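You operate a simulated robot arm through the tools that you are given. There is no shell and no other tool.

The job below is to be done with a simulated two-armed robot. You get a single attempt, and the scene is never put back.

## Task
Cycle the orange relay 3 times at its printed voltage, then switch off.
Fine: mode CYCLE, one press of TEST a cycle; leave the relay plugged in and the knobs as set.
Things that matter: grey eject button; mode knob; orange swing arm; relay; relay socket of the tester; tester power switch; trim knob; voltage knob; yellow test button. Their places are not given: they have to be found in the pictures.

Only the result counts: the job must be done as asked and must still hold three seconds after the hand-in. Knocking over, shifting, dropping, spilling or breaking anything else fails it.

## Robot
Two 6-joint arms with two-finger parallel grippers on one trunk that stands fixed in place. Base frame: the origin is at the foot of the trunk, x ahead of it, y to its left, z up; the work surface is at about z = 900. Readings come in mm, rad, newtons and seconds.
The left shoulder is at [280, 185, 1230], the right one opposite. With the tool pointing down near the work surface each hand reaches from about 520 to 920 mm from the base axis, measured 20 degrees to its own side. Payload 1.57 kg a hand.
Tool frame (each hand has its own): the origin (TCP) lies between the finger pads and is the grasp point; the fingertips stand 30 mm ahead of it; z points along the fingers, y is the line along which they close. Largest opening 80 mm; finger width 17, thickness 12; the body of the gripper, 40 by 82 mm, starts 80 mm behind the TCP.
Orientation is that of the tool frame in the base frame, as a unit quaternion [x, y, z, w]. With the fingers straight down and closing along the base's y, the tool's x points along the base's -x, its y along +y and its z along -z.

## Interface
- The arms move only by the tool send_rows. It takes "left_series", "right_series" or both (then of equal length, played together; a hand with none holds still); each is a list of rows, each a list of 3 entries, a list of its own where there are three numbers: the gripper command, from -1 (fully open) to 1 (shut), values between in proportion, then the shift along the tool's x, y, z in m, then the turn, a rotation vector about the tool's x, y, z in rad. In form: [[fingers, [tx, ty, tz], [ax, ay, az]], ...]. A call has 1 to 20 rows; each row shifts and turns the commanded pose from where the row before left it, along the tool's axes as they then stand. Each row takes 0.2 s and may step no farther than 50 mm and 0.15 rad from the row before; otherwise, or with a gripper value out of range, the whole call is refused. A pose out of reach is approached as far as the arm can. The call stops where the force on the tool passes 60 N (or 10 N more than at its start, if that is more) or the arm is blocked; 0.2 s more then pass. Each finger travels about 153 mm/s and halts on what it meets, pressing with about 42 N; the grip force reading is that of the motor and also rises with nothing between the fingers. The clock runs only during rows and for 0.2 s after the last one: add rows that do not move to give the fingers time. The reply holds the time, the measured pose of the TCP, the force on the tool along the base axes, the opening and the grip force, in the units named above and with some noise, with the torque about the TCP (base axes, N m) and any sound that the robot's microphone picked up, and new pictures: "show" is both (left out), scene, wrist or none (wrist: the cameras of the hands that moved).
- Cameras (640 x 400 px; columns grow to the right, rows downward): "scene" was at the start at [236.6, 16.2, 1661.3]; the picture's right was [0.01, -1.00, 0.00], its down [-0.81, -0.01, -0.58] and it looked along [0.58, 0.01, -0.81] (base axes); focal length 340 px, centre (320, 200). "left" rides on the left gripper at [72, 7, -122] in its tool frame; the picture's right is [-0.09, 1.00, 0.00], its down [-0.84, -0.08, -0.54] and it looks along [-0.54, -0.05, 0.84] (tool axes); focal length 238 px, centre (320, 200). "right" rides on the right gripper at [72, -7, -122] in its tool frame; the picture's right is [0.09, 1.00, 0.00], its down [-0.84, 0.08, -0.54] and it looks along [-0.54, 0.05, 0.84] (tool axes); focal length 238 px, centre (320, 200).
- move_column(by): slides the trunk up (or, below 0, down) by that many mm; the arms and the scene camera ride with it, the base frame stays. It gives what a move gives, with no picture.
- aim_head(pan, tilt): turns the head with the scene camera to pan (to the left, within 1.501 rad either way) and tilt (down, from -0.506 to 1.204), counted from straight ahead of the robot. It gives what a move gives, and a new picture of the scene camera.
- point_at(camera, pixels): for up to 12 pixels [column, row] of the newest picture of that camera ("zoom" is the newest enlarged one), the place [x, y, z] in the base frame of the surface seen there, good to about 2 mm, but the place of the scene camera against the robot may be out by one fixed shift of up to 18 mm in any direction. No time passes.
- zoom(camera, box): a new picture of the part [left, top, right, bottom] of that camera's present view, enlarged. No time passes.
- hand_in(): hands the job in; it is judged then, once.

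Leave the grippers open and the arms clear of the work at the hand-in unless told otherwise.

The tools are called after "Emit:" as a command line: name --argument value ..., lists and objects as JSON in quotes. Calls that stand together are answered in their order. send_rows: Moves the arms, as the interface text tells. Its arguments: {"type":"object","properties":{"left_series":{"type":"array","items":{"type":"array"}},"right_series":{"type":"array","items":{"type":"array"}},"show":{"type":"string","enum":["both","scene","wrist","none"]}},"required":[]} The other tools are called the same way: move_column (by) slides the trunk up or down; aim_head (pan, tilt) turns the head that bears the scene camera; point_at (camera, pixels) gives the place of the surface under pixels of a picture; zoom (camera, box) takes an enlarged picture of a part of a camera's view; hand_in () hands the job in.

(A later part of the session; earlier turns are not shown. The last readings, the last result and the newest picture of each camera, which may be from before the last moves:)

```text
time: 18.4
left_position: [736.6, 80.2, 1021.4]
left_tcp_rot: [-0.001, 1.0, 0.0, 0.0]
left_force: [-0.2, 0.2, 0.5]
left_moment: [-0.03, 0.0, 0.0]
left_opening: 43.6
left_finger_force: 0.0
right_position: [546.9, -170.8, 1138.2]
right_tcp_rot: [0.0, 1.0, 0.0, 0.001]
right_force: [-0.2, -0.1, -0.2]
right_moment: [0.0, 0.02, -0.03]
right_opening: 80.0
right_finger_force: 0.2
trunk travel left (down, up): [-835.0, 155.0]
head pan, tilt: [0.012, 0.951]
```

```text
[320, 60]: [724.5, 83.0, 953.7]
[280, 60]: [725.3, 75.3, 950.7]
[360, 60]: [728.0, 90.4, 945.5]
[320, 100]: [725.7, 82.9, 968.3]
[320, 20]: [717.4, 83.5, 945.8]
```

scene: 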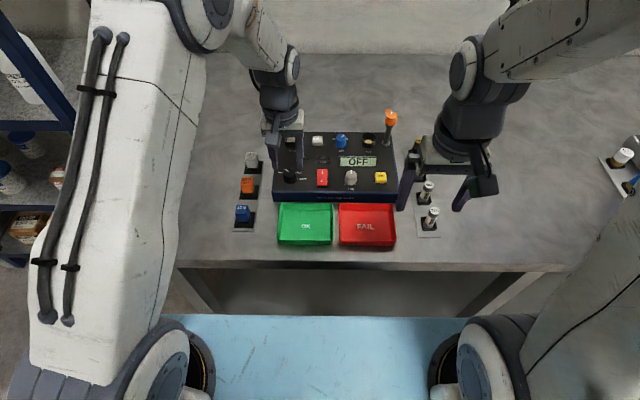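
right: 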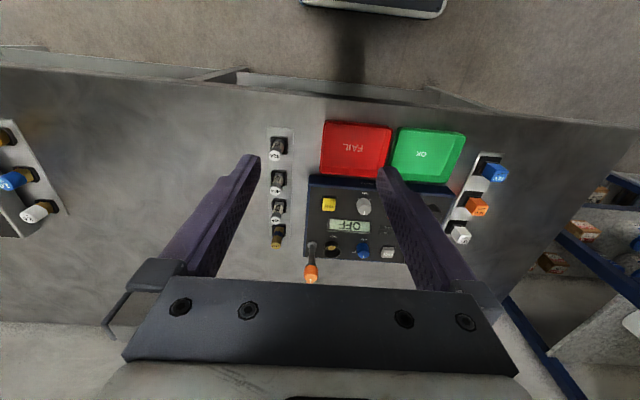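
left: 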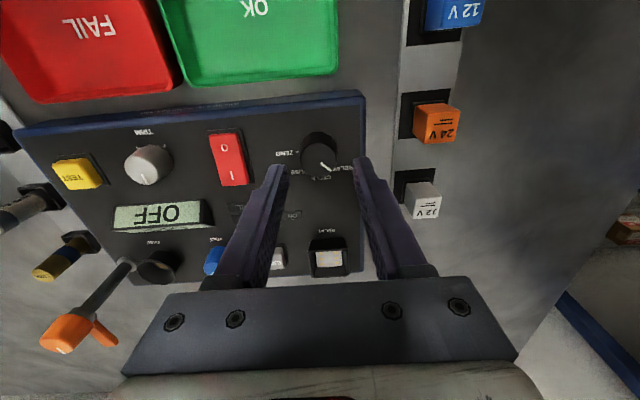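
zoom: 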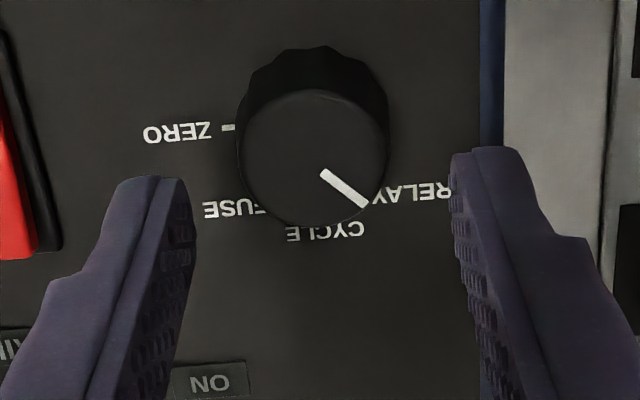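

The knob is centred between the fingers (centre ≈ [738, 80.5]). I go down 40 mm and close.

Emit:
send_rows --left_series '[[-0.1, [-0.001, 0, 0.02], [0, 0, 0]], [-0.1, [0, 0, 0.02], [0, 0, 0]], [-0.1, [0, 0, 0], [0, 0, 0]], [0.4, [0, 0, 0], [0, 0, 0]], [0.4, [0, 0, 0], [0, 0, 0]], [0.4, [0, 0, 0], [0, 0, 0]]]' --show "wrist"

```text
time: 19.8
left_position: [738.1, 77.8, 979.9]
left_tcp_rot: [0.0, 1.0, 0.0, 0.001]
left_force: [-2.3, -10.7, -0.7]
left_moment: [-0.43, -0.11, -0.04]
left_opening: 30.7
left_finger_force: 39.8
right_position: [547.1, -172.1, 1138.3]
right_tcp_rot: [0.0, 1.0, 0.0, 0.0]
right_force: [-1.4, 0.2, 0.1]
right_moment: [0.03, 0.04, 0.02]
right_opening: 79.9
right_finger_force: 0.1
trunk travel left (down, up): [-835.0, 155.0]
head pan, tilt: [0.012, 0.951]
```

left: 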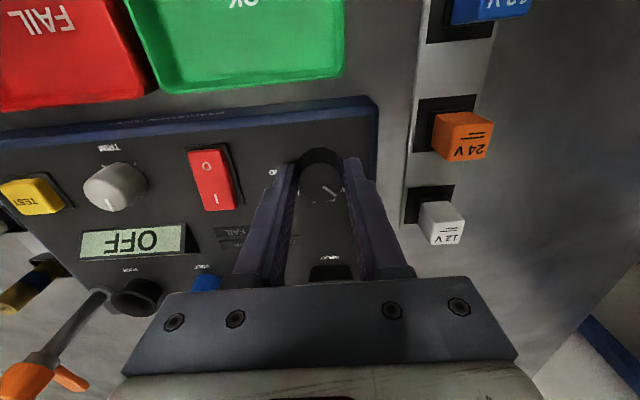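

Again about 1–2 mm to -y by the force. I shift and turn 45° clockwise.

Emit:
send_rows --left_series '[[0.4, [0, -0.0013, 0], [0, 0, 0]], [0.4, [0, 0, 0], [0, 0, 0.131]], [0.4, [0, 0, 0], [0, 0, 0.131]], [0.4, [0, 0, 0], [0, 0, 0.131]], [0.4, [0, 0, 0], [0, 0, 0.131]], [0.4, [0, 0, 0], [0, 0, 0.131]], [0.4, [0, 0, 0], [0, 0, 0.131]], [0.4, [0, 0, 0], [0, 0, 0]]]' --show "wrist"

Emit:
zoom --camera "left" --box '[240, 120, 400, 220]'

```text
time: 21.6
left_position: [738.1, 80.1, 981.1]
left_tcp_rot: [0.383, 0.924, 0.001, 0.0]
left_force: [4.4, 5.2, -9.6]
left_moment: [0.13, -0.37, -0.01]
left_opening: 30.6
left_finger_force: 40.0
right_position: [548.5, -170.1, 1138.4]
right_tcp_rot: [0.0, 1.0, 0.0, 0.0]
right_force: [0.2, 0.2, 0.4]
right_moment: [0.0, 0.04, 0.01]
right_opening: 79.9
right_finger_force: 0.0
trunk travel left (down, up): [-835.0, 155.0]
head pan, tilt: [0.012, 0.951]
```

left: 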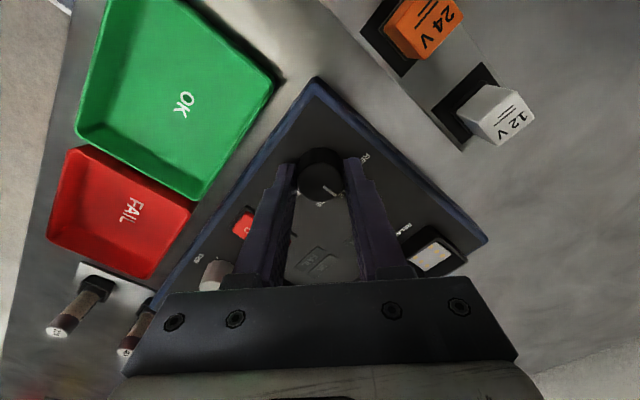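

```text
4.00 times, centred on (320, 170) of left
```

zoom: 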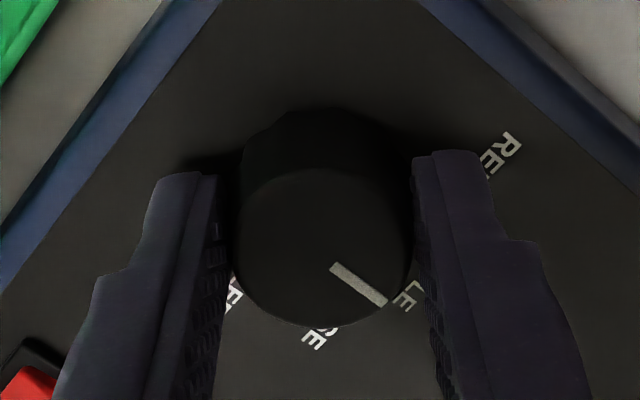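

The knob turned with the hand. I let go, rise, turn back and look.

Emit:
send_rows --left_series '[[-0.1, [0, 0, 0], [0, 0, 0]], [-0.1, [0, 0, 0], [0, 0, 0]], [-0.1, [0, 0, -0.03], [0, 0, 0]], [-0.1, [0, 0, -0.03], [0, 0, 0]], [-0.1, [0, 0, 0], [0, 0, -0.131]], [-0.1, [0, 0, 0], [0, 0, -0.131]], [-0.1, [0, 0, 0], [0, 0, -0.131]], [-0.1, [0, 0, 0], [0, 0, -0.131]], [-0.1, [0, 0, 0], [0, 0, -0.131]], [-0.1, [0, 0, 0], [0, 0, -0.131]], [-0.1, [-0.03, 0, -0.03], [0, 0, 0]], [-0.1, [-0.03, 0, -0.03], [0, 0, 0]], [-0.1, [0, 0, 0], [0, 0, 0]], [-0.1, [0, 0, 0], [0, 0, 0]]]' --show "wrist"

Emit:
zoom --camera "left" --box '[260, 10, 380, 90]'

```text
time: 24.6
left_position: [798.8, 77.6, 1102.1]
left_tcp_rot: [0.0, 1.0, 0.0, -0.001]
left_force: [0.0, -0.1, -0.6]
left_moment: [-0.02, 0.02, 0.01]
left_opening: 44.0
left_finger_force: 0.1
right_position: [546.9, -171.1, 1137.6]
right_tcp_rot: [0.0, 1.0, 0.0, 0.001]
right_force: [0.0, 0.7, 0.4]
right_moment: [-0.01, 0.02, 0.0]
right_opening: 80.1
right_finger_force: 0.0
trunk travel left (down, up): [-835.0, 155.0]
head pan, tilt: [0.012, 0.951]
```

left: 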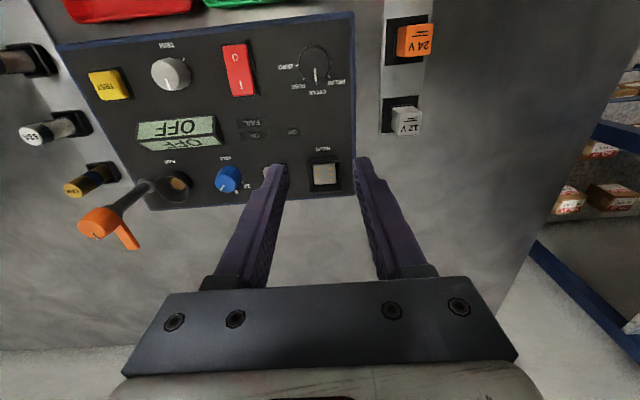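

```text
5.00 times, centred on (320, 50) of left
```

zoom: 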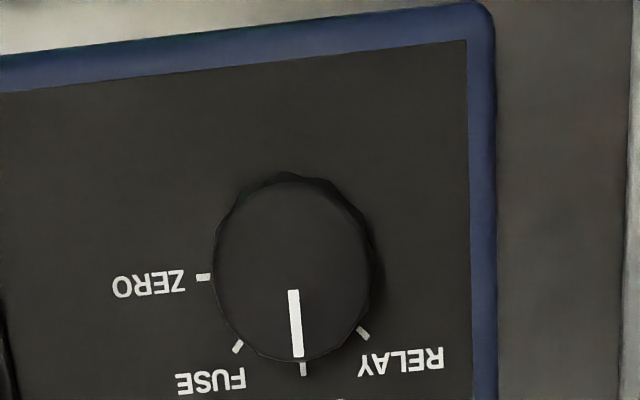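

Mode is at CYCLE. Next the orange relay: I move over it (about [728.5, 181.5]) to z 1040 and check.

Emit:
send_rows --left_series '[[-0.1, [0.0234, 0.0345, 0.02], [0, 0, 0]], [-0.1, [0.0234, 0.0345, 0.02], [0, 0, 0]], [-0.1, [0.0234, 0.0345, 0.02], [0, 0, 0]], [-0.1, [0, 0, 0.035], [0, 0, 0]], [-0.1, [0, 0, 0], [0, 0, 0]], [-0.1, [0, 0, 0], [0, 0, 0]]]'

Emit:
zoom --camera "left" --box '[240, 120, 400, 220]'

Emit:
zoom --camera "right" --box '[400, 150, 560, 250]'

```text
time: 25.9
left_position: [727.6, 180.0, 1004.7]
left_tcp_rot: [0.001, 1.0, 0.0, 0.0]
left_force: [-0.3, 0.0, -0.3]
left_moment: [0.0, -0.02, 0.03]
left_opening: 44.1
left_finger_force: 0.1
right_position: [547.0, -170.7, 1138.3]
right_tcp_rot: [0.0, 1.0, 0.0, -0.001]
right_force: [-0.6, 0.3, 0.2]
right_moment: [0.01, -0.03, -0.01]
right_opening: 80.0
right_finger_force: 0.1
trunk travel left (down, up): [-835.0, 155.0]
head pan, tilt: [0.012, 0.951]
```

scene: 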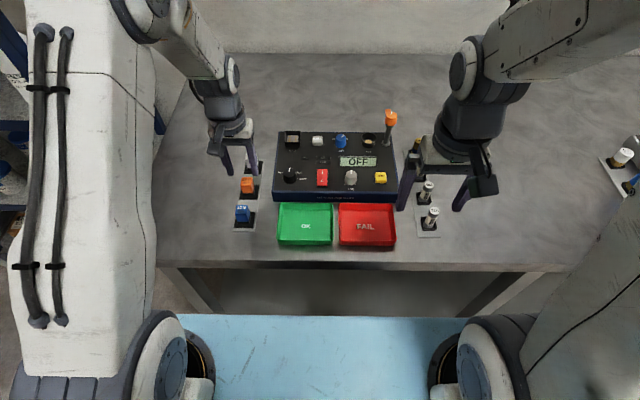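
left: 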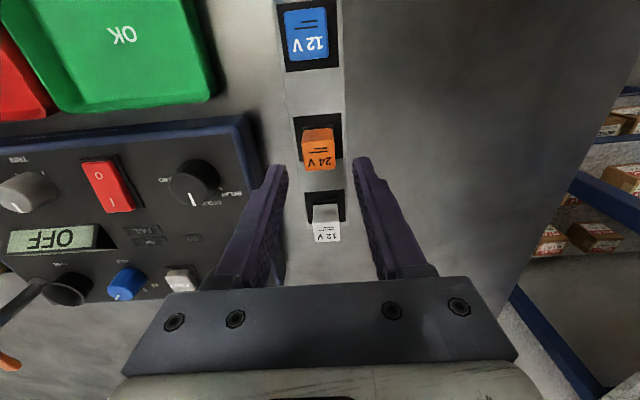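

```text
4.00 times, centred on (320, 170) of left
```

zoom: 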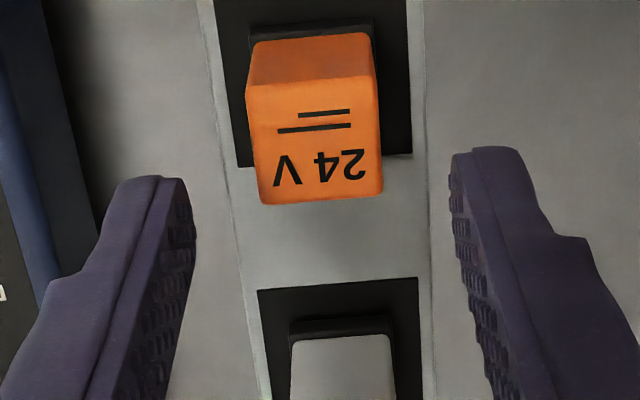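

```text
4.00 times, centred on (480, 200) of right
```

zoom: 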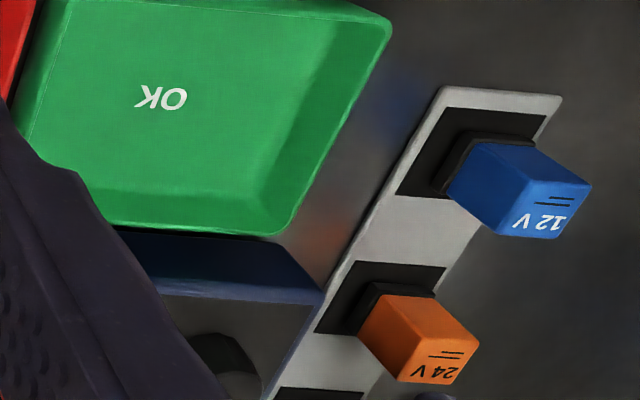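

I read the relay's top centre in the left close-up (newest zoom was the right; I take the left again).

Emit:
zoom --camera "left" --box '[280, 120, 360, 170]'

Emit:
point_at --camera "zoom" --pixels '[[185, 190], [425, 180], [435, 310], [210, 320], [310, 250], [300, 100], [300, 60], [200, 90], [420, 80]]'

Emit:
point_at --camera "right" --pixels '[[500, 224], [493, 221], [508, 233], [510, 241]]'

```text
8.00 times, centred on (320, 145) of left
```

zoom: 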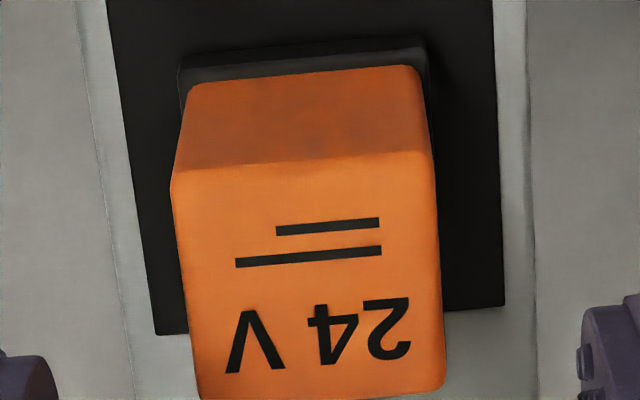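

```text
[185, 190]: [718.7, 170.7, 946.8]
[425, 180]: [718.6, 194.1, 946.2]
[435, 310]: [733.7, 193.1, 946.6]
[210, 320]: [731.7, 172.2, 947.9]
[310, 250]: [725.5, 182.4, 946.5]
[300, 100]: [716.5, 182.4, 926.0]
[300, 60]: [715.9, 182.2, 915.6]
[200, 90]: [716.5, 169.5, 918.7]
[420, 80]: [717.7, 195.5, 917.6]
```

```text
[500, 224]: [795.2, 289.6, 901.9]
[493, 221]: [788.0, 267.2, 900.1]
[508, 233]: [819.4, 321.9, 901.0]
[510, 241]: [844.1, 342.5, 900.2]
```

Relay top is at x 717–742, y 170–195, z 947. I go down so that the fingertips are near z 928, then close.

Emit:
send_rows --left_series '[[-0.1, [-0.0012, 0.0012, 0.0157], [0, 0, 0]], [-0.1, [0, 0, 0.0155], [0, 0, 0]], [-0.1, [0, 0, 0.0155], [0, 0, 0]], [-0.1, [0, 0, 0], [0, 0, 0]], [-0.1, [0, 0, 0], [0, 0, 0]]]' --show "wrist"

Emit:
zoom --camera "left" --box '[240, 120, 400, 220]'

```text
time: 27.1
left_position: [729.8, 182.5, 958.4]
left_tcp_rot: [0.0, 1.0, 0.0, 0.0]
left_force: [-0.3, 0.5, -0.1]
left_moment: [-0.01, -0.02, 0.01]
left_opening: 44.0
left_finger_force: 0.1
right_position: [547.3, -171.0, 1137.7]
right_tcp_rot: [0.0, 1.0, 0.001, 0.0]
right_force: [0.1, -0.7, 0.3]
right_moment: [-0.03, 0.0, 0.0]
right_opening: 79.7
right_finger_force: 0.0
trunk travel left (down, up): [-835.0, 155.0]
head pan, tilt: [0.012, 0.951]
```

left: 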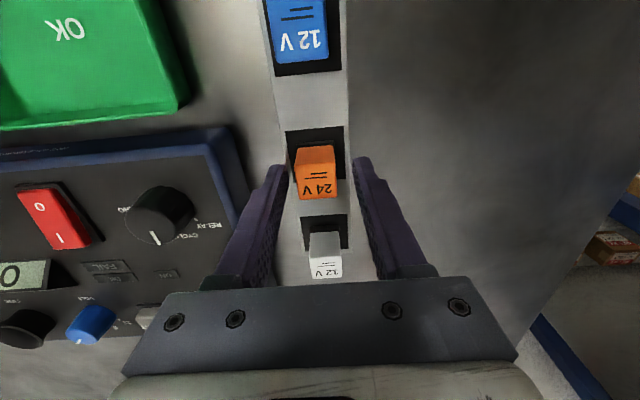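

```text
4.00 times, centred on (320, 170) of left
```

zoom: 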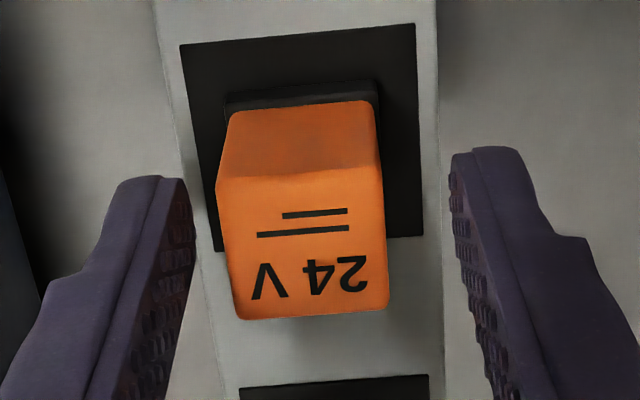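

The relay lies about 3 mm left (−y) of the middle between the fingertips (relay cols 217–382, fingers 190–452), in line with the knob findings. I shift 3 mm to −y and close gently.

Emit:
send_rows --left_series '[[-0.1, [0, -0.003, 0], [0, 0, 0]], [-0.1, [0, 0, 0], [0, 0, 0]], [0.6, [0, 0, 0], [0, 0, 0]], [0.6, [0, 0, 0], [0, 0, 0]], [0.6, [0, 0, 0], [0, 0, 0]]]' --show "wrist"

Emit:
zoom --camera "left" --box '[240, 120, 400, 220]'

```text
time: 28.4
left_position: [729.6, 179.4, 958.6]
left_tcp_rot: [0.0, 1.0, 0.001, 0.001]
left_force: [0.5, -0.5, 0.1]
left_moment: [0.0, -0.03, 0.0]
left_opening: 24.6
left_finger_force: 36.9
right_position: [547.8, -170.7, 1138.4]
right_tcp_rot: [0.0, 1.0, 0.001, -0.001]
right_force: [1.2, -0.9, -0.3]
right_moment: [-0.02, -0.01, -0.01]
right_opening: 80.0
right_finger_force: 0.1
trunk travel left (down, up): [-835.0, 155.0]
head pan, tilt: [0.012, 0.951]
```

left: 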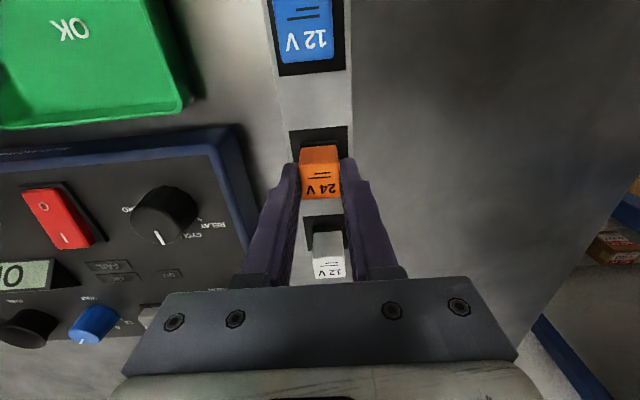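

```text
4.00 times, centred on (320, 170) of left
```

zoom: 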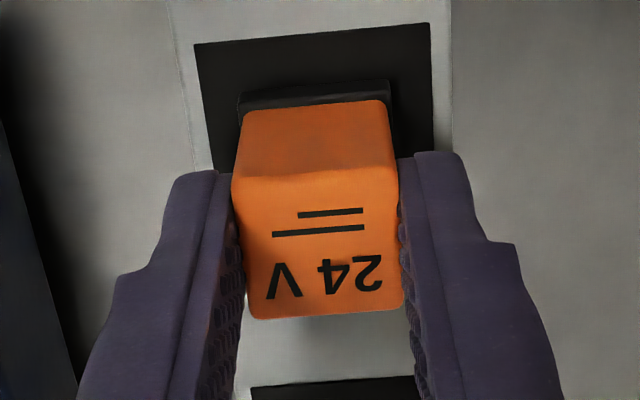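

Grip holds the relay at 24.6 mm with almost no side force. I lift it straight up 100 mm.

Emit:
send_rows --left_series '[[0.6, [0, 0, -0.005], [0, 0, 0]], [0.6, [0, 0, -0.01], [0, 0, 0]], [0.6, [0, 0, -0.02], [0, 0, 0]], [0.6, [0, 0, -0.03], [0, 0, 0]], [0.6, [0, 0, -0.035], [0, 0, 0]], [0.6, [0, 0, 0], [0, 0, 0]]]'

Emit:
zoom --camera "scene" --box '[200, 110, 320, 210]'

Emit:
zoom --camera "left" --box '[240, 120, 400, 220]'

```text
time: 29.8
left_position: [729.1, 179.8, 1057.8]
left_tcp_rot: [0.0, 1.0, 0.0, 0.0]
left_force: [0.0, -0.3, 0.3]
left_moment: [0.02, -0.03, 0.03]
left_opening: 24.9
left_finger_force: 36.7
right_position: [547.4, -171.2, 1138.4]
right_tcp_rot: [0.0, 1.0, 0.001, 0.001]
right_force: [0.7, -0.3, 0.5]
right_moment: [0.0, -0.01, -0.01]
right_opening: 79.9
right_finger_force: 0.0
trunk travel left (down, up): [-835.0, 155.0]
head pan, tilt: [0.012, 0.951]
```

scene: 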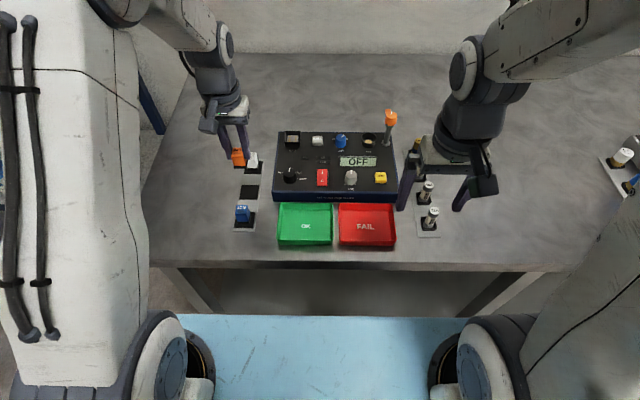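
left: 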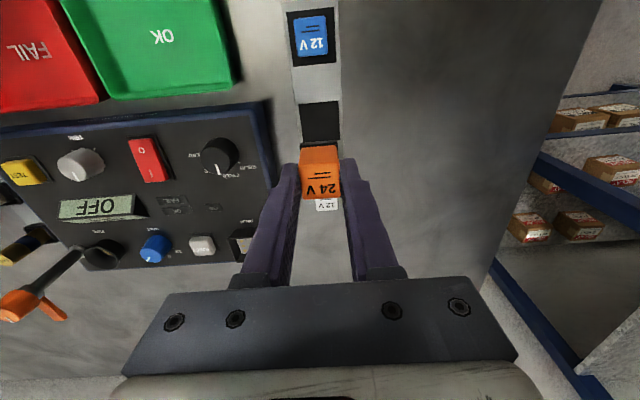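

```text
4.00 times, centred on (260, 160) of scene
```

zoom: 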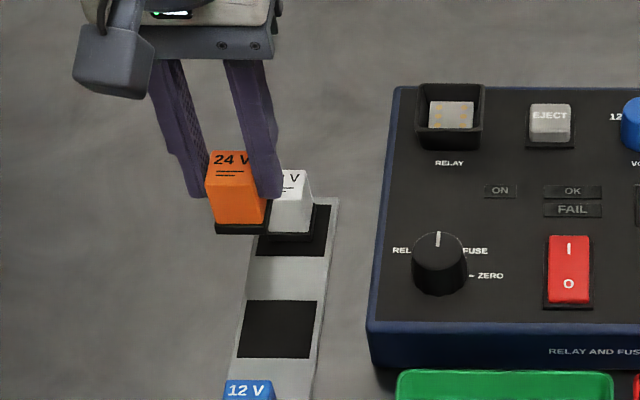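

```text
4.00 times, centred on (320, 170) of left
```

zoom: 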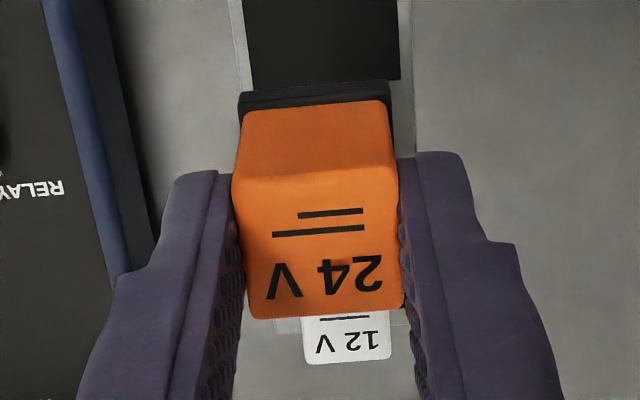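

The relay is up with its black base flange visible. I read, with the same camera, the empty holder pad and the socket's block, to get the exact shift between them.

Emit:
zoom --camera "scene" --box '[230, 120, 330, 210]'

Emit:
point_at --camera "zoom" --pixels '[[110, 300], [190, 300], [150, 300], [290, 70], [344, 70], [317, 100], [270, 60], [370, 60], [335, 205]]'

Emit:
zoom --camera "left" --box '[280, 90, 360, 150]'

Emit:
point_at --camera "zoom" --pixels '[[180, 100], [470, 100], [320, 250], [320, 100], [480, 250], [195, 250]]'

```text
4.44 times, centred on (280, 165) of scene
```

zoom: 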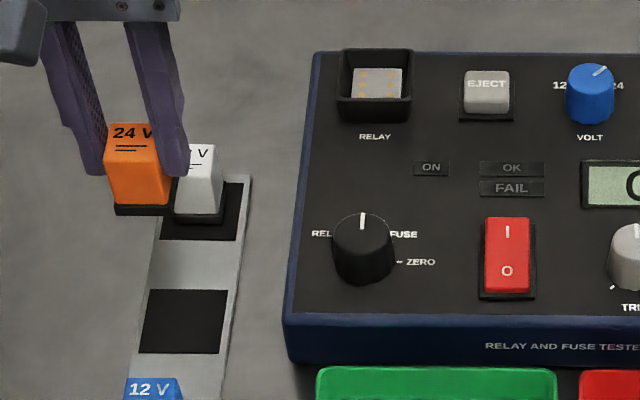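

```text
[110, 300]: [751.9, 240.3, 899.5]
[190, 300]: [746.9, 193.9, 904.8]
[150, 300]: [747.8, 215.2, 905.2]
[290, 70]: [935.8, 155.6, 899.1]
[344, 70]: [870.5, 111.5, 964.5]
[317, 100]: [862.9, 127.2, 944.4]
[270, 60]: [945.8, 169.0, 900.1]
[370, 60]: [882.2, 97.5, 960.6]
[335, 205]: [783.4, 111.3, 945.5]
```

```text
6.67 times, centred on (320, 120) of left
```

zoom: 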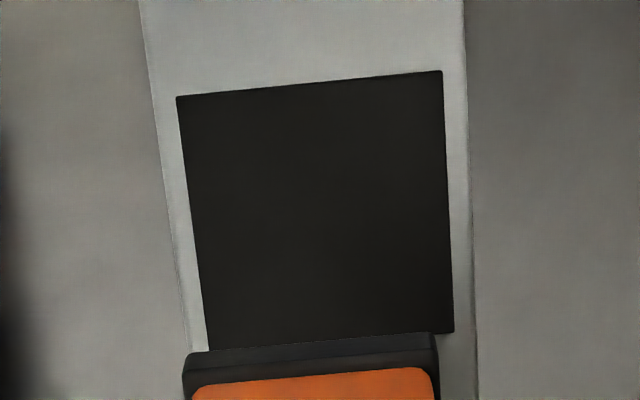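

```text
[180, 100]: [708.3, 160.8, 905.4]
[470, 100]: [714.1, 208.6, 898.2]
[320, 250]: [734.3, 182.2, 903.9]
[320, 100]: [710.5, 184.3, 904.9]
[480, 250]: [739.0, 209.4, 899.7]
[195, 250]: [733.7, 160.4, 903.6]
```

Now the scene's pixel positions for the pad (row 322, cols 145 and 224) and for the block (cols 354–402, rows 68–97).

Emit:
zoom --camera "scene" --box '[230, 120, 330, 210]'

Emit:
point_at --camera "zoom" --pixels '[[148, 322], [222, 322], [184, 322], [184, 292], [184, 350], [356, 82], [400, 82], [378, 82], [378, 70], [378, 95], [343, 60], [408, 60]]'

```text
4.44 times, centred on (280, 165) of scene
```

zoom: 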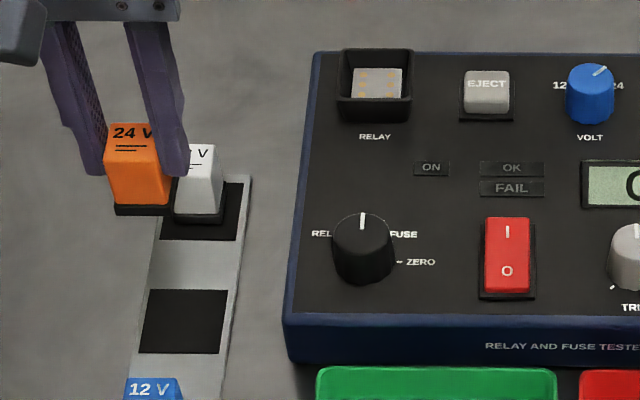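

```text
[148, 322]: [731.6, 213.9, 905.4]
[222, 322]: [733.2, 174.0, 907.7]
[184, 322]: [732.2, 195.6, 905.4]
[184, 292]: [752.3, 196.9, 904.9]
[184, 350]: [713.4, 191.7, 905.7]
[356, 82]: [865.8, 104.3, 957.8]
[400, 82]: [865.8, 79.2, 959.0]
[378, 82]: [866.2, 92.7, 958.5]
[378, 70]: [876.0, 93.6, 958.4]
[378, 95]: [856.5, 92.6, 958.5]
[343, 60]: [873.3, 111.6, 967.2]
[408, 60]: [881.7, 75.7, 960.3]
```

Both cameras agree: socket minus holder = [+131, −102.3]. So the hand goes to about [860.5, 77.3], staying at z 1058 for now.

Emit:
send_rows --left_series '[[0.6, [-0.0328, -0.0256, 0], [0, 0, 0]], [0.6, [-0.0328, -0.0256, 0], [0, 0, 0]], [0.6, [-0.0328, -0.0256, 0], [0, 0, 0]], [0.6, [-0.0328, -0.0256, 0], [0, 0, 0]], [0.6, [0, 0, 0.015], [0, 0, 0]], [0.6, [0, 0, 0], [0, 0, 0]], [0.6, [0, 0, 0], [0, 0, 0]]]'

Emit:
zoom --camera "scene" --box '[265, 110, 325, 155]'

Emit:
zoom --camera "left" --box '[270, 110, 370, 180]'

```text
time: 31.4
left_position: [860.4, 78.5, 1044.7]
left_tcp_rot: [0.001, 1.0, 0.0, -0.001]
left_force: [-0.9, 0.5, -0.8]
left_moment: [0.0, 0.0, 0.04]
left_opening: 25.0
left_finger_force: 36.1
right_position: [548.1, -171.0, 1138.7]
right_tcp_rot: [0.0, 1.0, 0.0, -0.001]
right_force: [0.2, -0.2, 0.2]
right_moment: [0.01, 0.02, -0.01]
right_opening: 80.0
right_finger_force: 0.0
trunk travel left (down, up): [-835.0, 155.0]
head pan, tilt: [0.012, 0.951]
```

scene: 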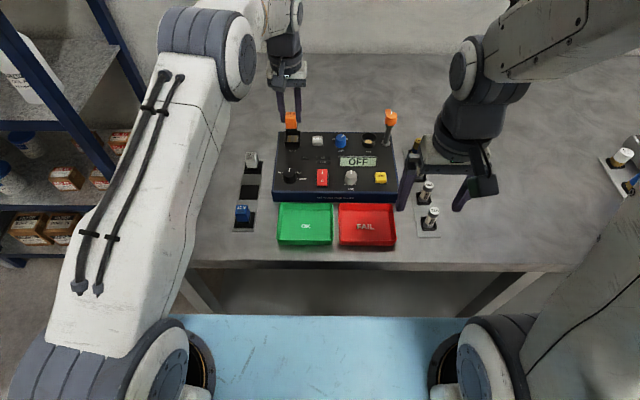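
left: 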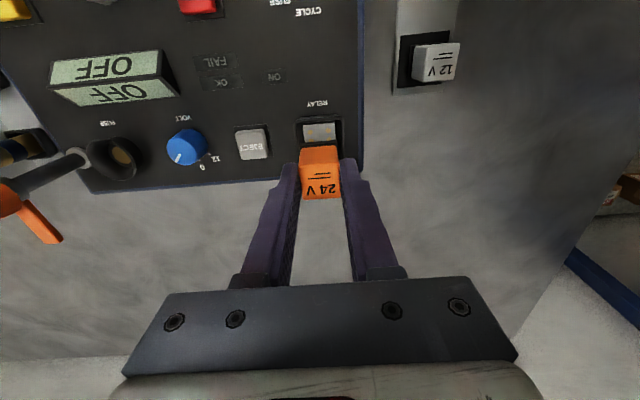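

```text
8.89 times, centred on (295, 132) of scene
```

zoom: 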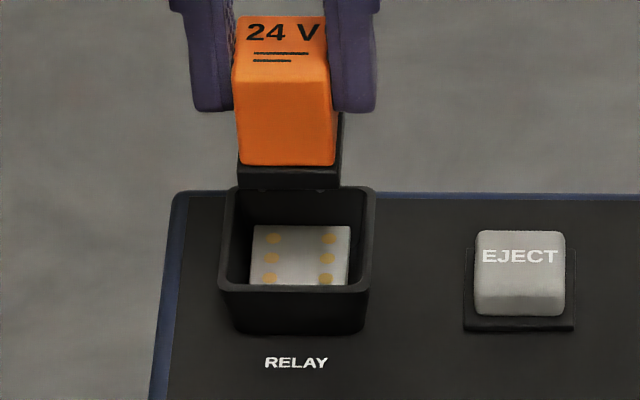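

```text
5.71 times, centred on (320, 145) of left
```

zoom: 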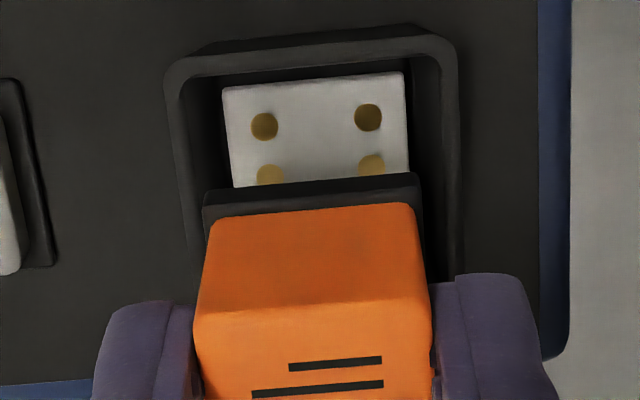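

Well aligned; the flange appears about 1 mm too far to +y (scene). I shift 1 mm to −y and go down 20 mm, to just above the collar.

Emit:
send_rows --left_series '[[0.6, [0, -0.001, 0.01], [0, 0, 0]], [0.6, [0, 0, 0.01], [0, 0, 0]], [0.6, [0, 0, 0], [0, 0, 0]], [0.6, [0, 0, 0], [0, 0, 0]]]'

Emit:
zoom --camera "scene" --box '[265, 110, 325, 155]'

Emit:
zoom --camera "left" --box '[270, 110, 370, 180]'

```text
time: 32.4
left_position: [861.5, 76.2, 1025.7]
left_tcp_rot: [0.0, 1.0, 0.0, 0.0]
left_force: [0.4, 0.2, -0.2]
left_moment: [0.02, -0.01, -0.02]
left_opening: 24.8
left_finger_force: 36.1
right_position: [547.8, -170.7, 1138.6]
right_tcp_rot: [-0.001, 1.0, 0.0, 0.0]
right_force: [-0.8, 0.0, -0.6]
right_moment: [0.03, -0.01, 0.0]
right_opening: 79.9
right_finger_force: 0.1
trunk travel left (down, up): [-835.0, 155.0]
head pan, tilt: [0.012, 0.951]
```

scene: 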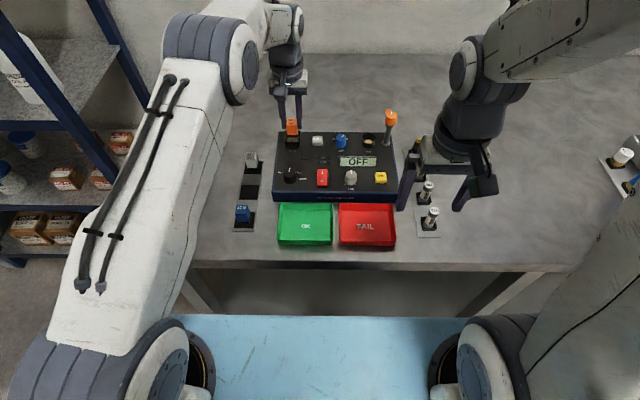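
left: 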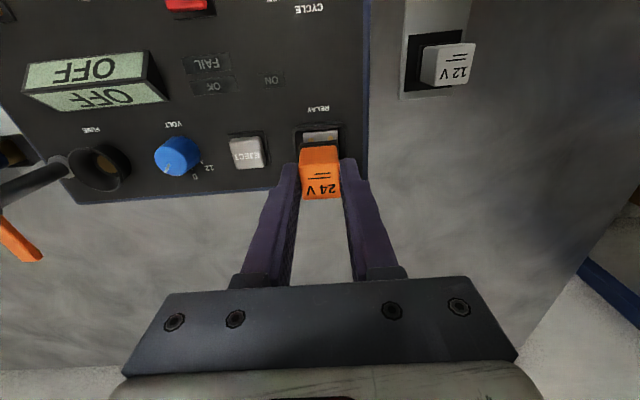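

```text
8.89 times, centred on (295, 132) of scene
```

zoom: 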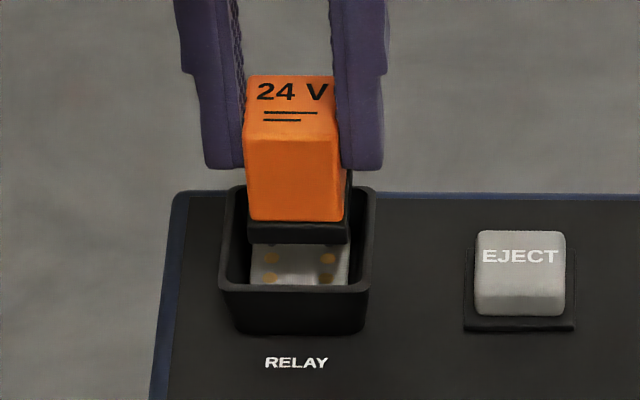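

```text
5.71 times, centred on (320, 145) of left
```

zoom: 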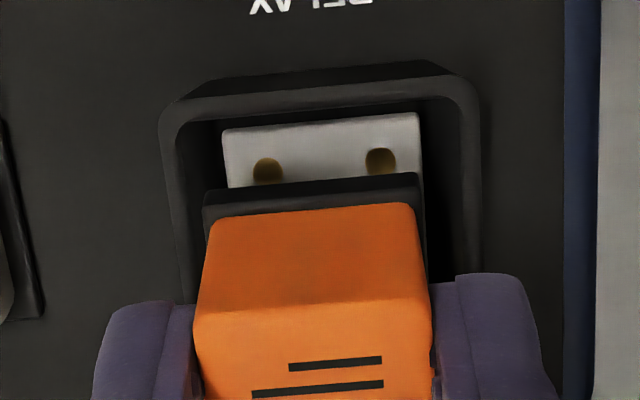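

Alignment is good to within about 1 mm (collar gap 4 mm). I go down 11 mm into the collar, then feel for contact in small steps.

Emit:
send_rows --left_series '[[0.6, [0, 0.0006, 0.006], [0, 0, 0]], [0.6, [0, 0, 0.005], [0, 0, 0]], [0.6, [0, 0, 0], [0, 0, 0]], [0.6, [0, 0, 0], [0, 0, 0]]]'

Emit:
zoom --camera "scene" --box '[265, 110, 325, 155]'

Emit:
zoom --camera "left" --box '[270, 110, 370, 180]'

```text
time: 33.4
left_position: [859.7, 76.9, 1012.3]
left_tcp_rot: [0.001, 1.0, 0.0, 0.0]
left_force: [0.0, 0.4, -0.6]
left_moment: [-0.01, -0.01, -0.02]
left_opening: 24.8
left_finger_force: 36.5
right_position: [547.3, -171.0, 1137.8]
right_tcp_rot: [0.0, 1.0, 0.001, 0.0]
right_force: [-0.6, -1.4, 0.4]
right_moment: [-0.03, -0.01, 0.02]
right_opening: 80.4
right_finger_force: 0.1
trunk travel left (down, up): [-835.0, 155.0]
head pan, tilt: [0.012, 0.951]
```

scene: 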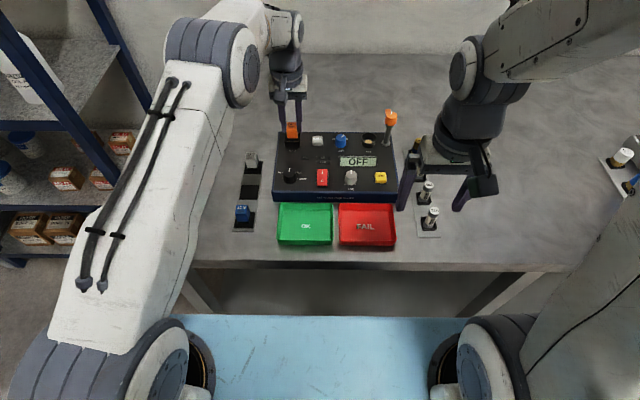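
left: 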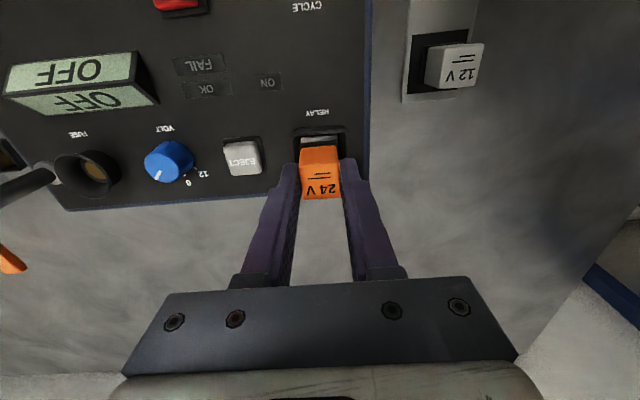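

```text
8.89 times, centred on (295, 132) of scene
```

zoom: 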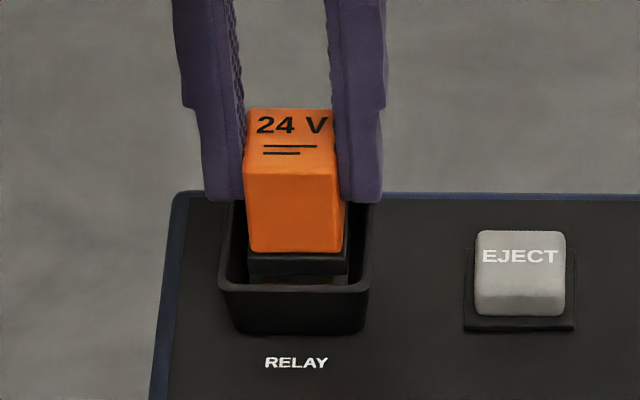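

```text
5.71 times, centred on (320, 145) of left
```

zoom: 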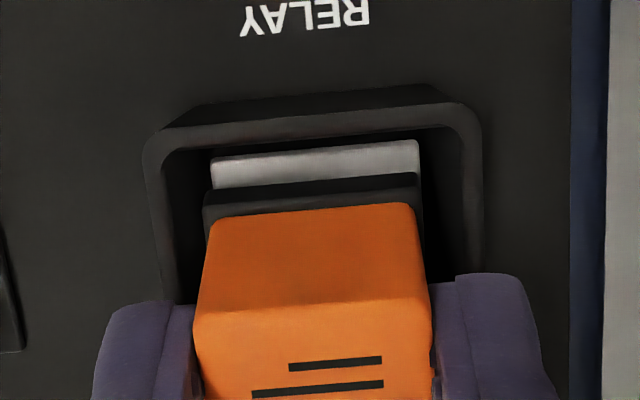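

Flange and block line up in y (cols 205–420 against 210–420). To check x, I read points on the flange's near edge and the block's near strip.

Emit:
zoom --camera "left" --box '[295, 125, 350, 155]'

Emit:
point_at --camera "zoom" --pixels '[[200, 130], [300, 130], [400, 125], [200, 160], [300, 160], [200, 210], [300, 210], [400, 200], [300, 250], [300, 60]]'

Emit:
zoom --camera "scene" --box '[283, 130, 308, 148]'

Emit:
point_at --camera "zoom" --pixels '[[300, 100], [300, 180], [300, 205], [300, 225], [300, 240], [400, 225], [300, 260]]'

```text
11.64 times, centred on (322, 140) of left
```

zoom: 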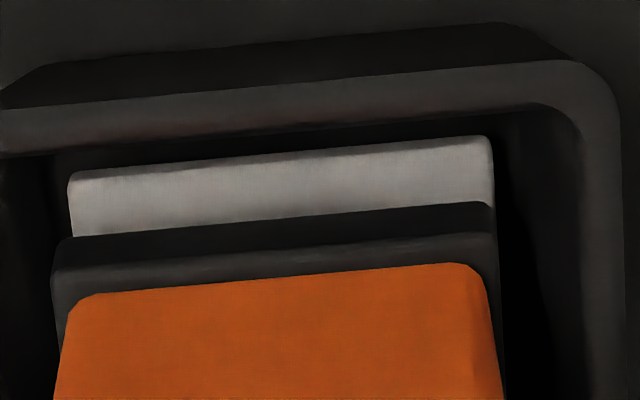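

```text
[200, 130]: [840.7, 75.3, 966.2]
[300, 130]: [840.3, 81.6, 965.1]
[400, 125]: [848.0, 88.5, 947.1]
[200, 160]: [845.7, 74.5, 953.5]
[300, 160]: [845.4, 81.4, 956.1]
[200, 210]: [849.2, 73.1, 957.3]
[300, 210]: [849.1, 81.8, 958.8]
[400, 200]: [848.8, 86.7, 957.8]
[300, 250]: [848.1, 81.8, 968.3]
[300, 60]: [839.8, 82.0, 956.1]
```

```text
16.00 times, centred on (296, 139) of scene
```

zoom: 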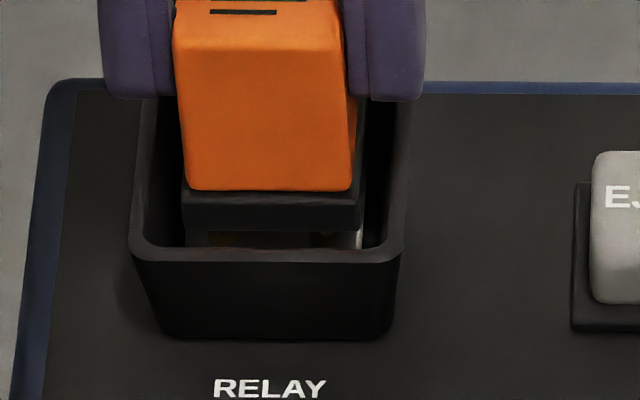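

```text
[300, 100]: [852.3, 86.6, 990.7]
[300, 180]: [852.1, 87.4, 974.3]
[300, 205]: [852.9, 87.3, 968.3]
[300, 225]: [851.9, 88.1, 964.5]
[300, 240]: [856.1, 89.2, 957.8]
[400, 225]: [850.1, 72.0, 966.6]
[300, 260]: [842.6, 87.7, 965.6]
```

The flange's near face is at x ≈ 848, the block's near edge at x ≈ 845.6, so the relay is about 2 mm too far in +x (the scene view agrees). I shift back 2.2 mm and check again.

Emit:
send_rows --left_series '[[0.6, [0.0022, 0, 0], [0, 0, 0]], [0.6, [0, 0, 0], [0, 0, 0]], [0.6, [0, 0, 0], [0, 0, 0]]]' --show "wrist"

Emit:
zoom --camera "left" --box '[295, 125, 350, 155]'

Emit:
point_at --camera "zoom" --pixels '[[200, 180], [300, 170], [400, 165], [200, 210], [300, 205], [150, 250], [250, 245], [400, 230], [300, 240]]'

```text
time: 34.1
left_position: [858.6, 77.4, 1012.7]
left_tcp_rot: [0.0, 1.0, 0.0, 0.0]
left_force: [-0.1, -0.5, -1.1]
left_moment: [-0.01, 0.01, 0.03]
left_opening: 24.9
left_finger_force: 36.0
right_position: [546.8, -171.7, 1138.5]
right_tcp_rot: [-0.001, 1.0, 0.0, 0.0]
right_force: [-0.5, 0.2, -0.1]
right_moment: [0.0, 0.05, -0.01]
right_opening: 80.0
right_finger_force: 0.0
trunk travel left (down, up): [-835.0, 155.0]
head pan, tilt: [0.012, 0.951]
```

left: 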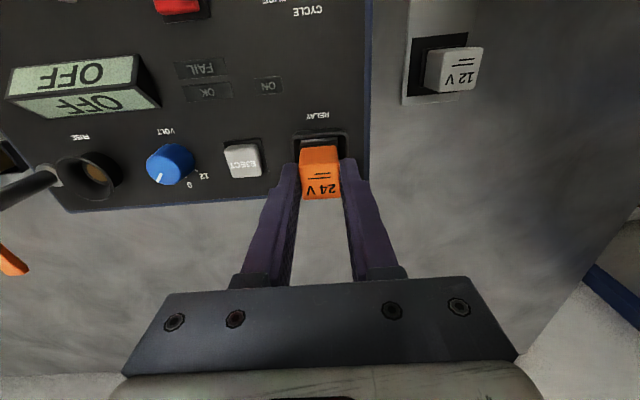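

```text
11.64 times, centred on (322, 140) of left
```

zoom: 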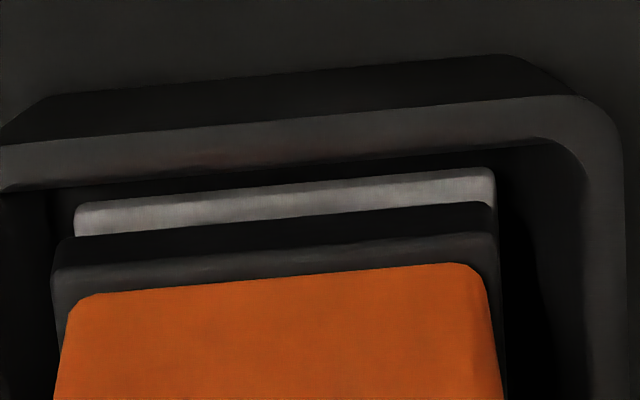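

```text
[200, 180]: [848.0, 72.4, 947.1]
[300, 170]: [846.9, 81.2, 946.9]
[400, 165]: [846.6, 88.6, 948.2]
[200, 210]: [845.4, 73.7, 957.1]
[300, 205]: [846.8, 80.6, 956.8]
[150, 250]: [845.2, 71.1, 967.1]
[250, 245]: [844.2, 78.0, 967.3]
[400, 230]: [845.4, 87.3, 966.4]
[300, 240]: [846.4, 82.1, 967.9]
```

Now both near edges are at x ≈ 845.4. I add 0.5 mm in +y and go down in 1.5 mm steps.

Emit:
send_rows --left_series '[[0.6, [0, 0.0005, 0.0015], [0, 0, 0]], [0.6, [0, 0, 0.0015], [0, 0, 0]], [0.6, [0, 0, 0.0015], [0, 0, 0]], [0.6, [0, 0, 0], [0, 0, 0]]]' --show "wrist"

Emit:
zoom --camera "scene" --box '[283, 130, 308, 148]'

Emit:
zoom --camera "left" --box '[295, 125, 350, 155]'

```text
time: 35.1
left_position: [858.2, 78.1, 1007.5]
left_tcp_rot: [0.0, 1.0, 0.0, 0.001]
left_force: [0.5, 0.5, -0.7]
left_moment: [-0.04, 0.0, 0.0]
left_opening: 25.2
left_finger_force: 36.4
right_position: [547.6, -172.0, 1139.3]
right_tcp_rot: [0.0, 1.0, 0.0, 0.001]
right_force: [-0.1, -0.7, 0.8]
right_moment: [-0.02, -0.02, -0.01]
right_opening: 80.1
right_finger_force: 0.2
trunk travel left (down, up): [-835.0, 155.0]
head pan, tilt: [0.012, 0.951]
```

left: 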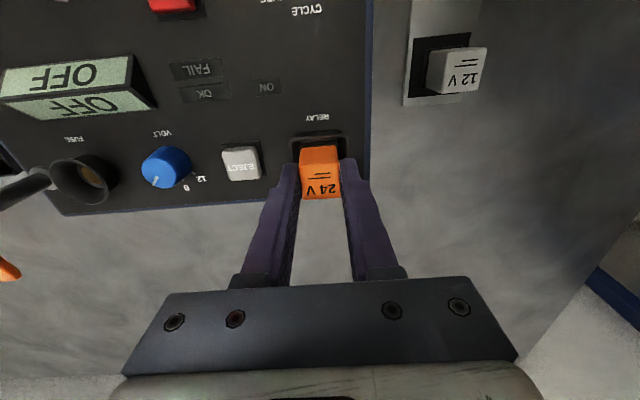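

```text
16.00 times, centred on (296, 139) of scene
```

zoom: 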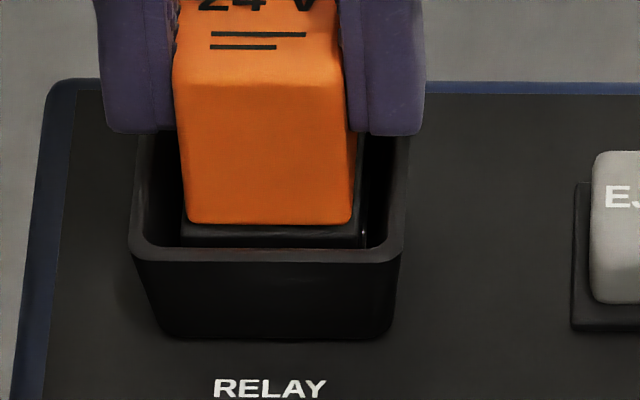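

```text
11.64 times, centred on (322, 140) of left
```

zoom: 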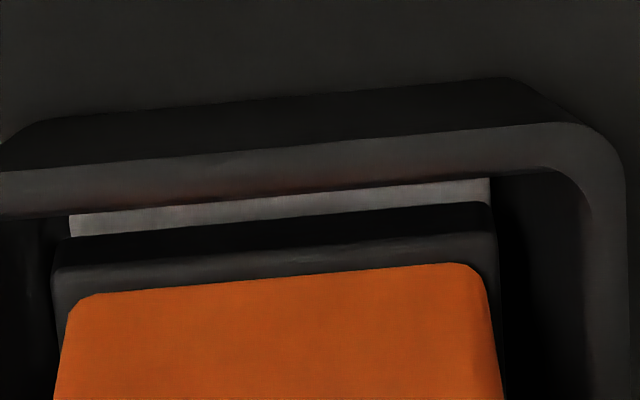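

Still no contact (force ≈ 0), fingertips clear of the collar. I go on in small steps.

Emit:
send_rows --left_series '[[0.6, [0, 0, 0.0012], [0, 0, 0]], [0.6, [0, 0, 0.001], [0, 0, 0]], [0.6, [0, 0, 0], [0, 0, 0]]]' --show "none"

Emit:
zoom --camera "scene" --box '[283, 130, 308, 148]'

Emit:
zoom --camera "left" --box '[295, 125, 350, 155]'

```text
time: 36.0
left_position: [858.4, 77.6, 1006.9]
left_tcp_rot: [0.0, 1.0, 0.001, -0.001]
left_force: [-0.3, 0.8, 1.0]
left_moment: [0.01, 0.03, -0.03]
left_opening: 24.6
left_finger_force: 36.4
right_position: [547.6, -170.7, 1138.3]
right_tcp_rot: [0.0, 1.0, -0.001, 0.0]
right_force: [0.3, 0.5, 0.1]
right_moment: [0.03, -0.02, 0.0]
right_opening: 80.1
right_finger_force: 0.0
trunk travel left (down, up): [-835.0, 155.0]
head pan, tilt: [0.012, 0.951]
```

```text
16.00 times, centred on (296, 139) of scene
```

zoom: 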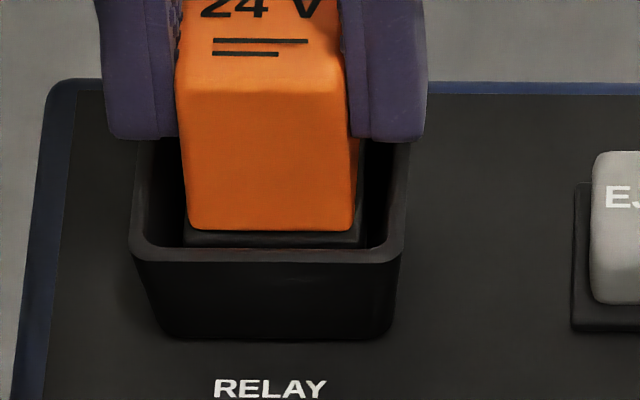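

```text
11.64 times, centred on (322, 140) of left
```

zoom: 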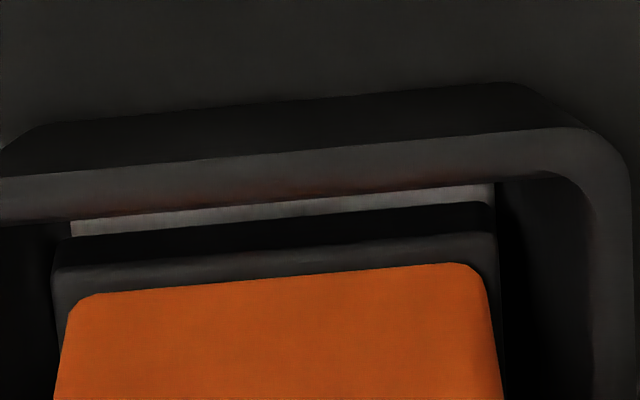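

No contact yet. Another 3 mm in small steps.

Emit:
send_rows --left_series '[[0.6, [0, 0, 0.001], [0, 0, 0]], [0.6, [0, 0, 0.001], [0, 0, 0]], [0.6, [0, 0, 0.001], [0, 0, 0]], [0.6, [0, 0, 0], [0, 0, 0]]]' --show "none"

Emit:
zoom --camera "scene" --box '[283, 130, 308, 148]'

Emit:
zoom --camera "left" --box '[295, 125, 350, 155]'

```text
time: 37.0
left_position: [858.0, 78.2, 1006.1]
left_tcp_rot: [0.0, 1.0, 0.0, 0.002]
left_force: [-0.8, 0.2, 16.9]
left_moment: [0.01, 0.06, -0.03]
left_opening: 25.2
left_finger_force: 36.5
right_position: [547.0, -171.0, 1139.2]
right_tcp_rot: [0.0, 1.0, 0.0, 0.001]
right_force: [0.1, 0.4, -0.2]
right_moment: [-0.04, -0.04, -0.03]
right_opening: 80.0
right_finger_force: 0.1
trunk travel left (down, up): [-835.0, 155.0]
head pan, tilt: [0.012, 0.951]
```

```text
16.00 times, centred on (296, 139) of scene
```

zoom: 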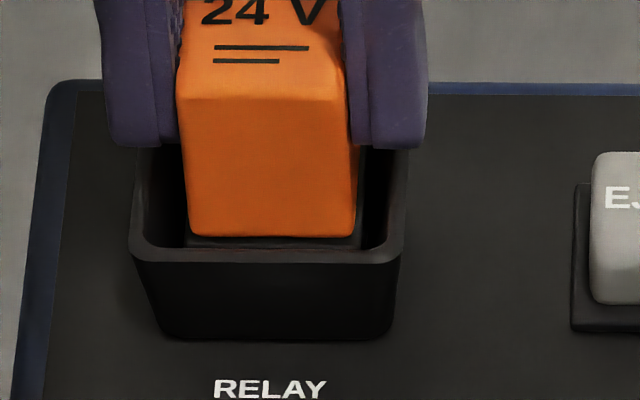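

```text
11.64 times, centred on (322, 140) of left
```

zoom: 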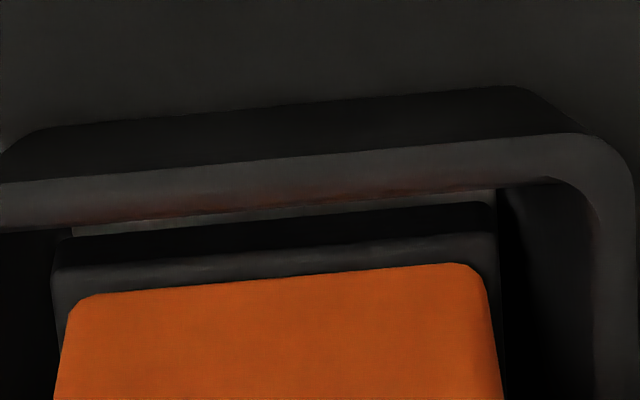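

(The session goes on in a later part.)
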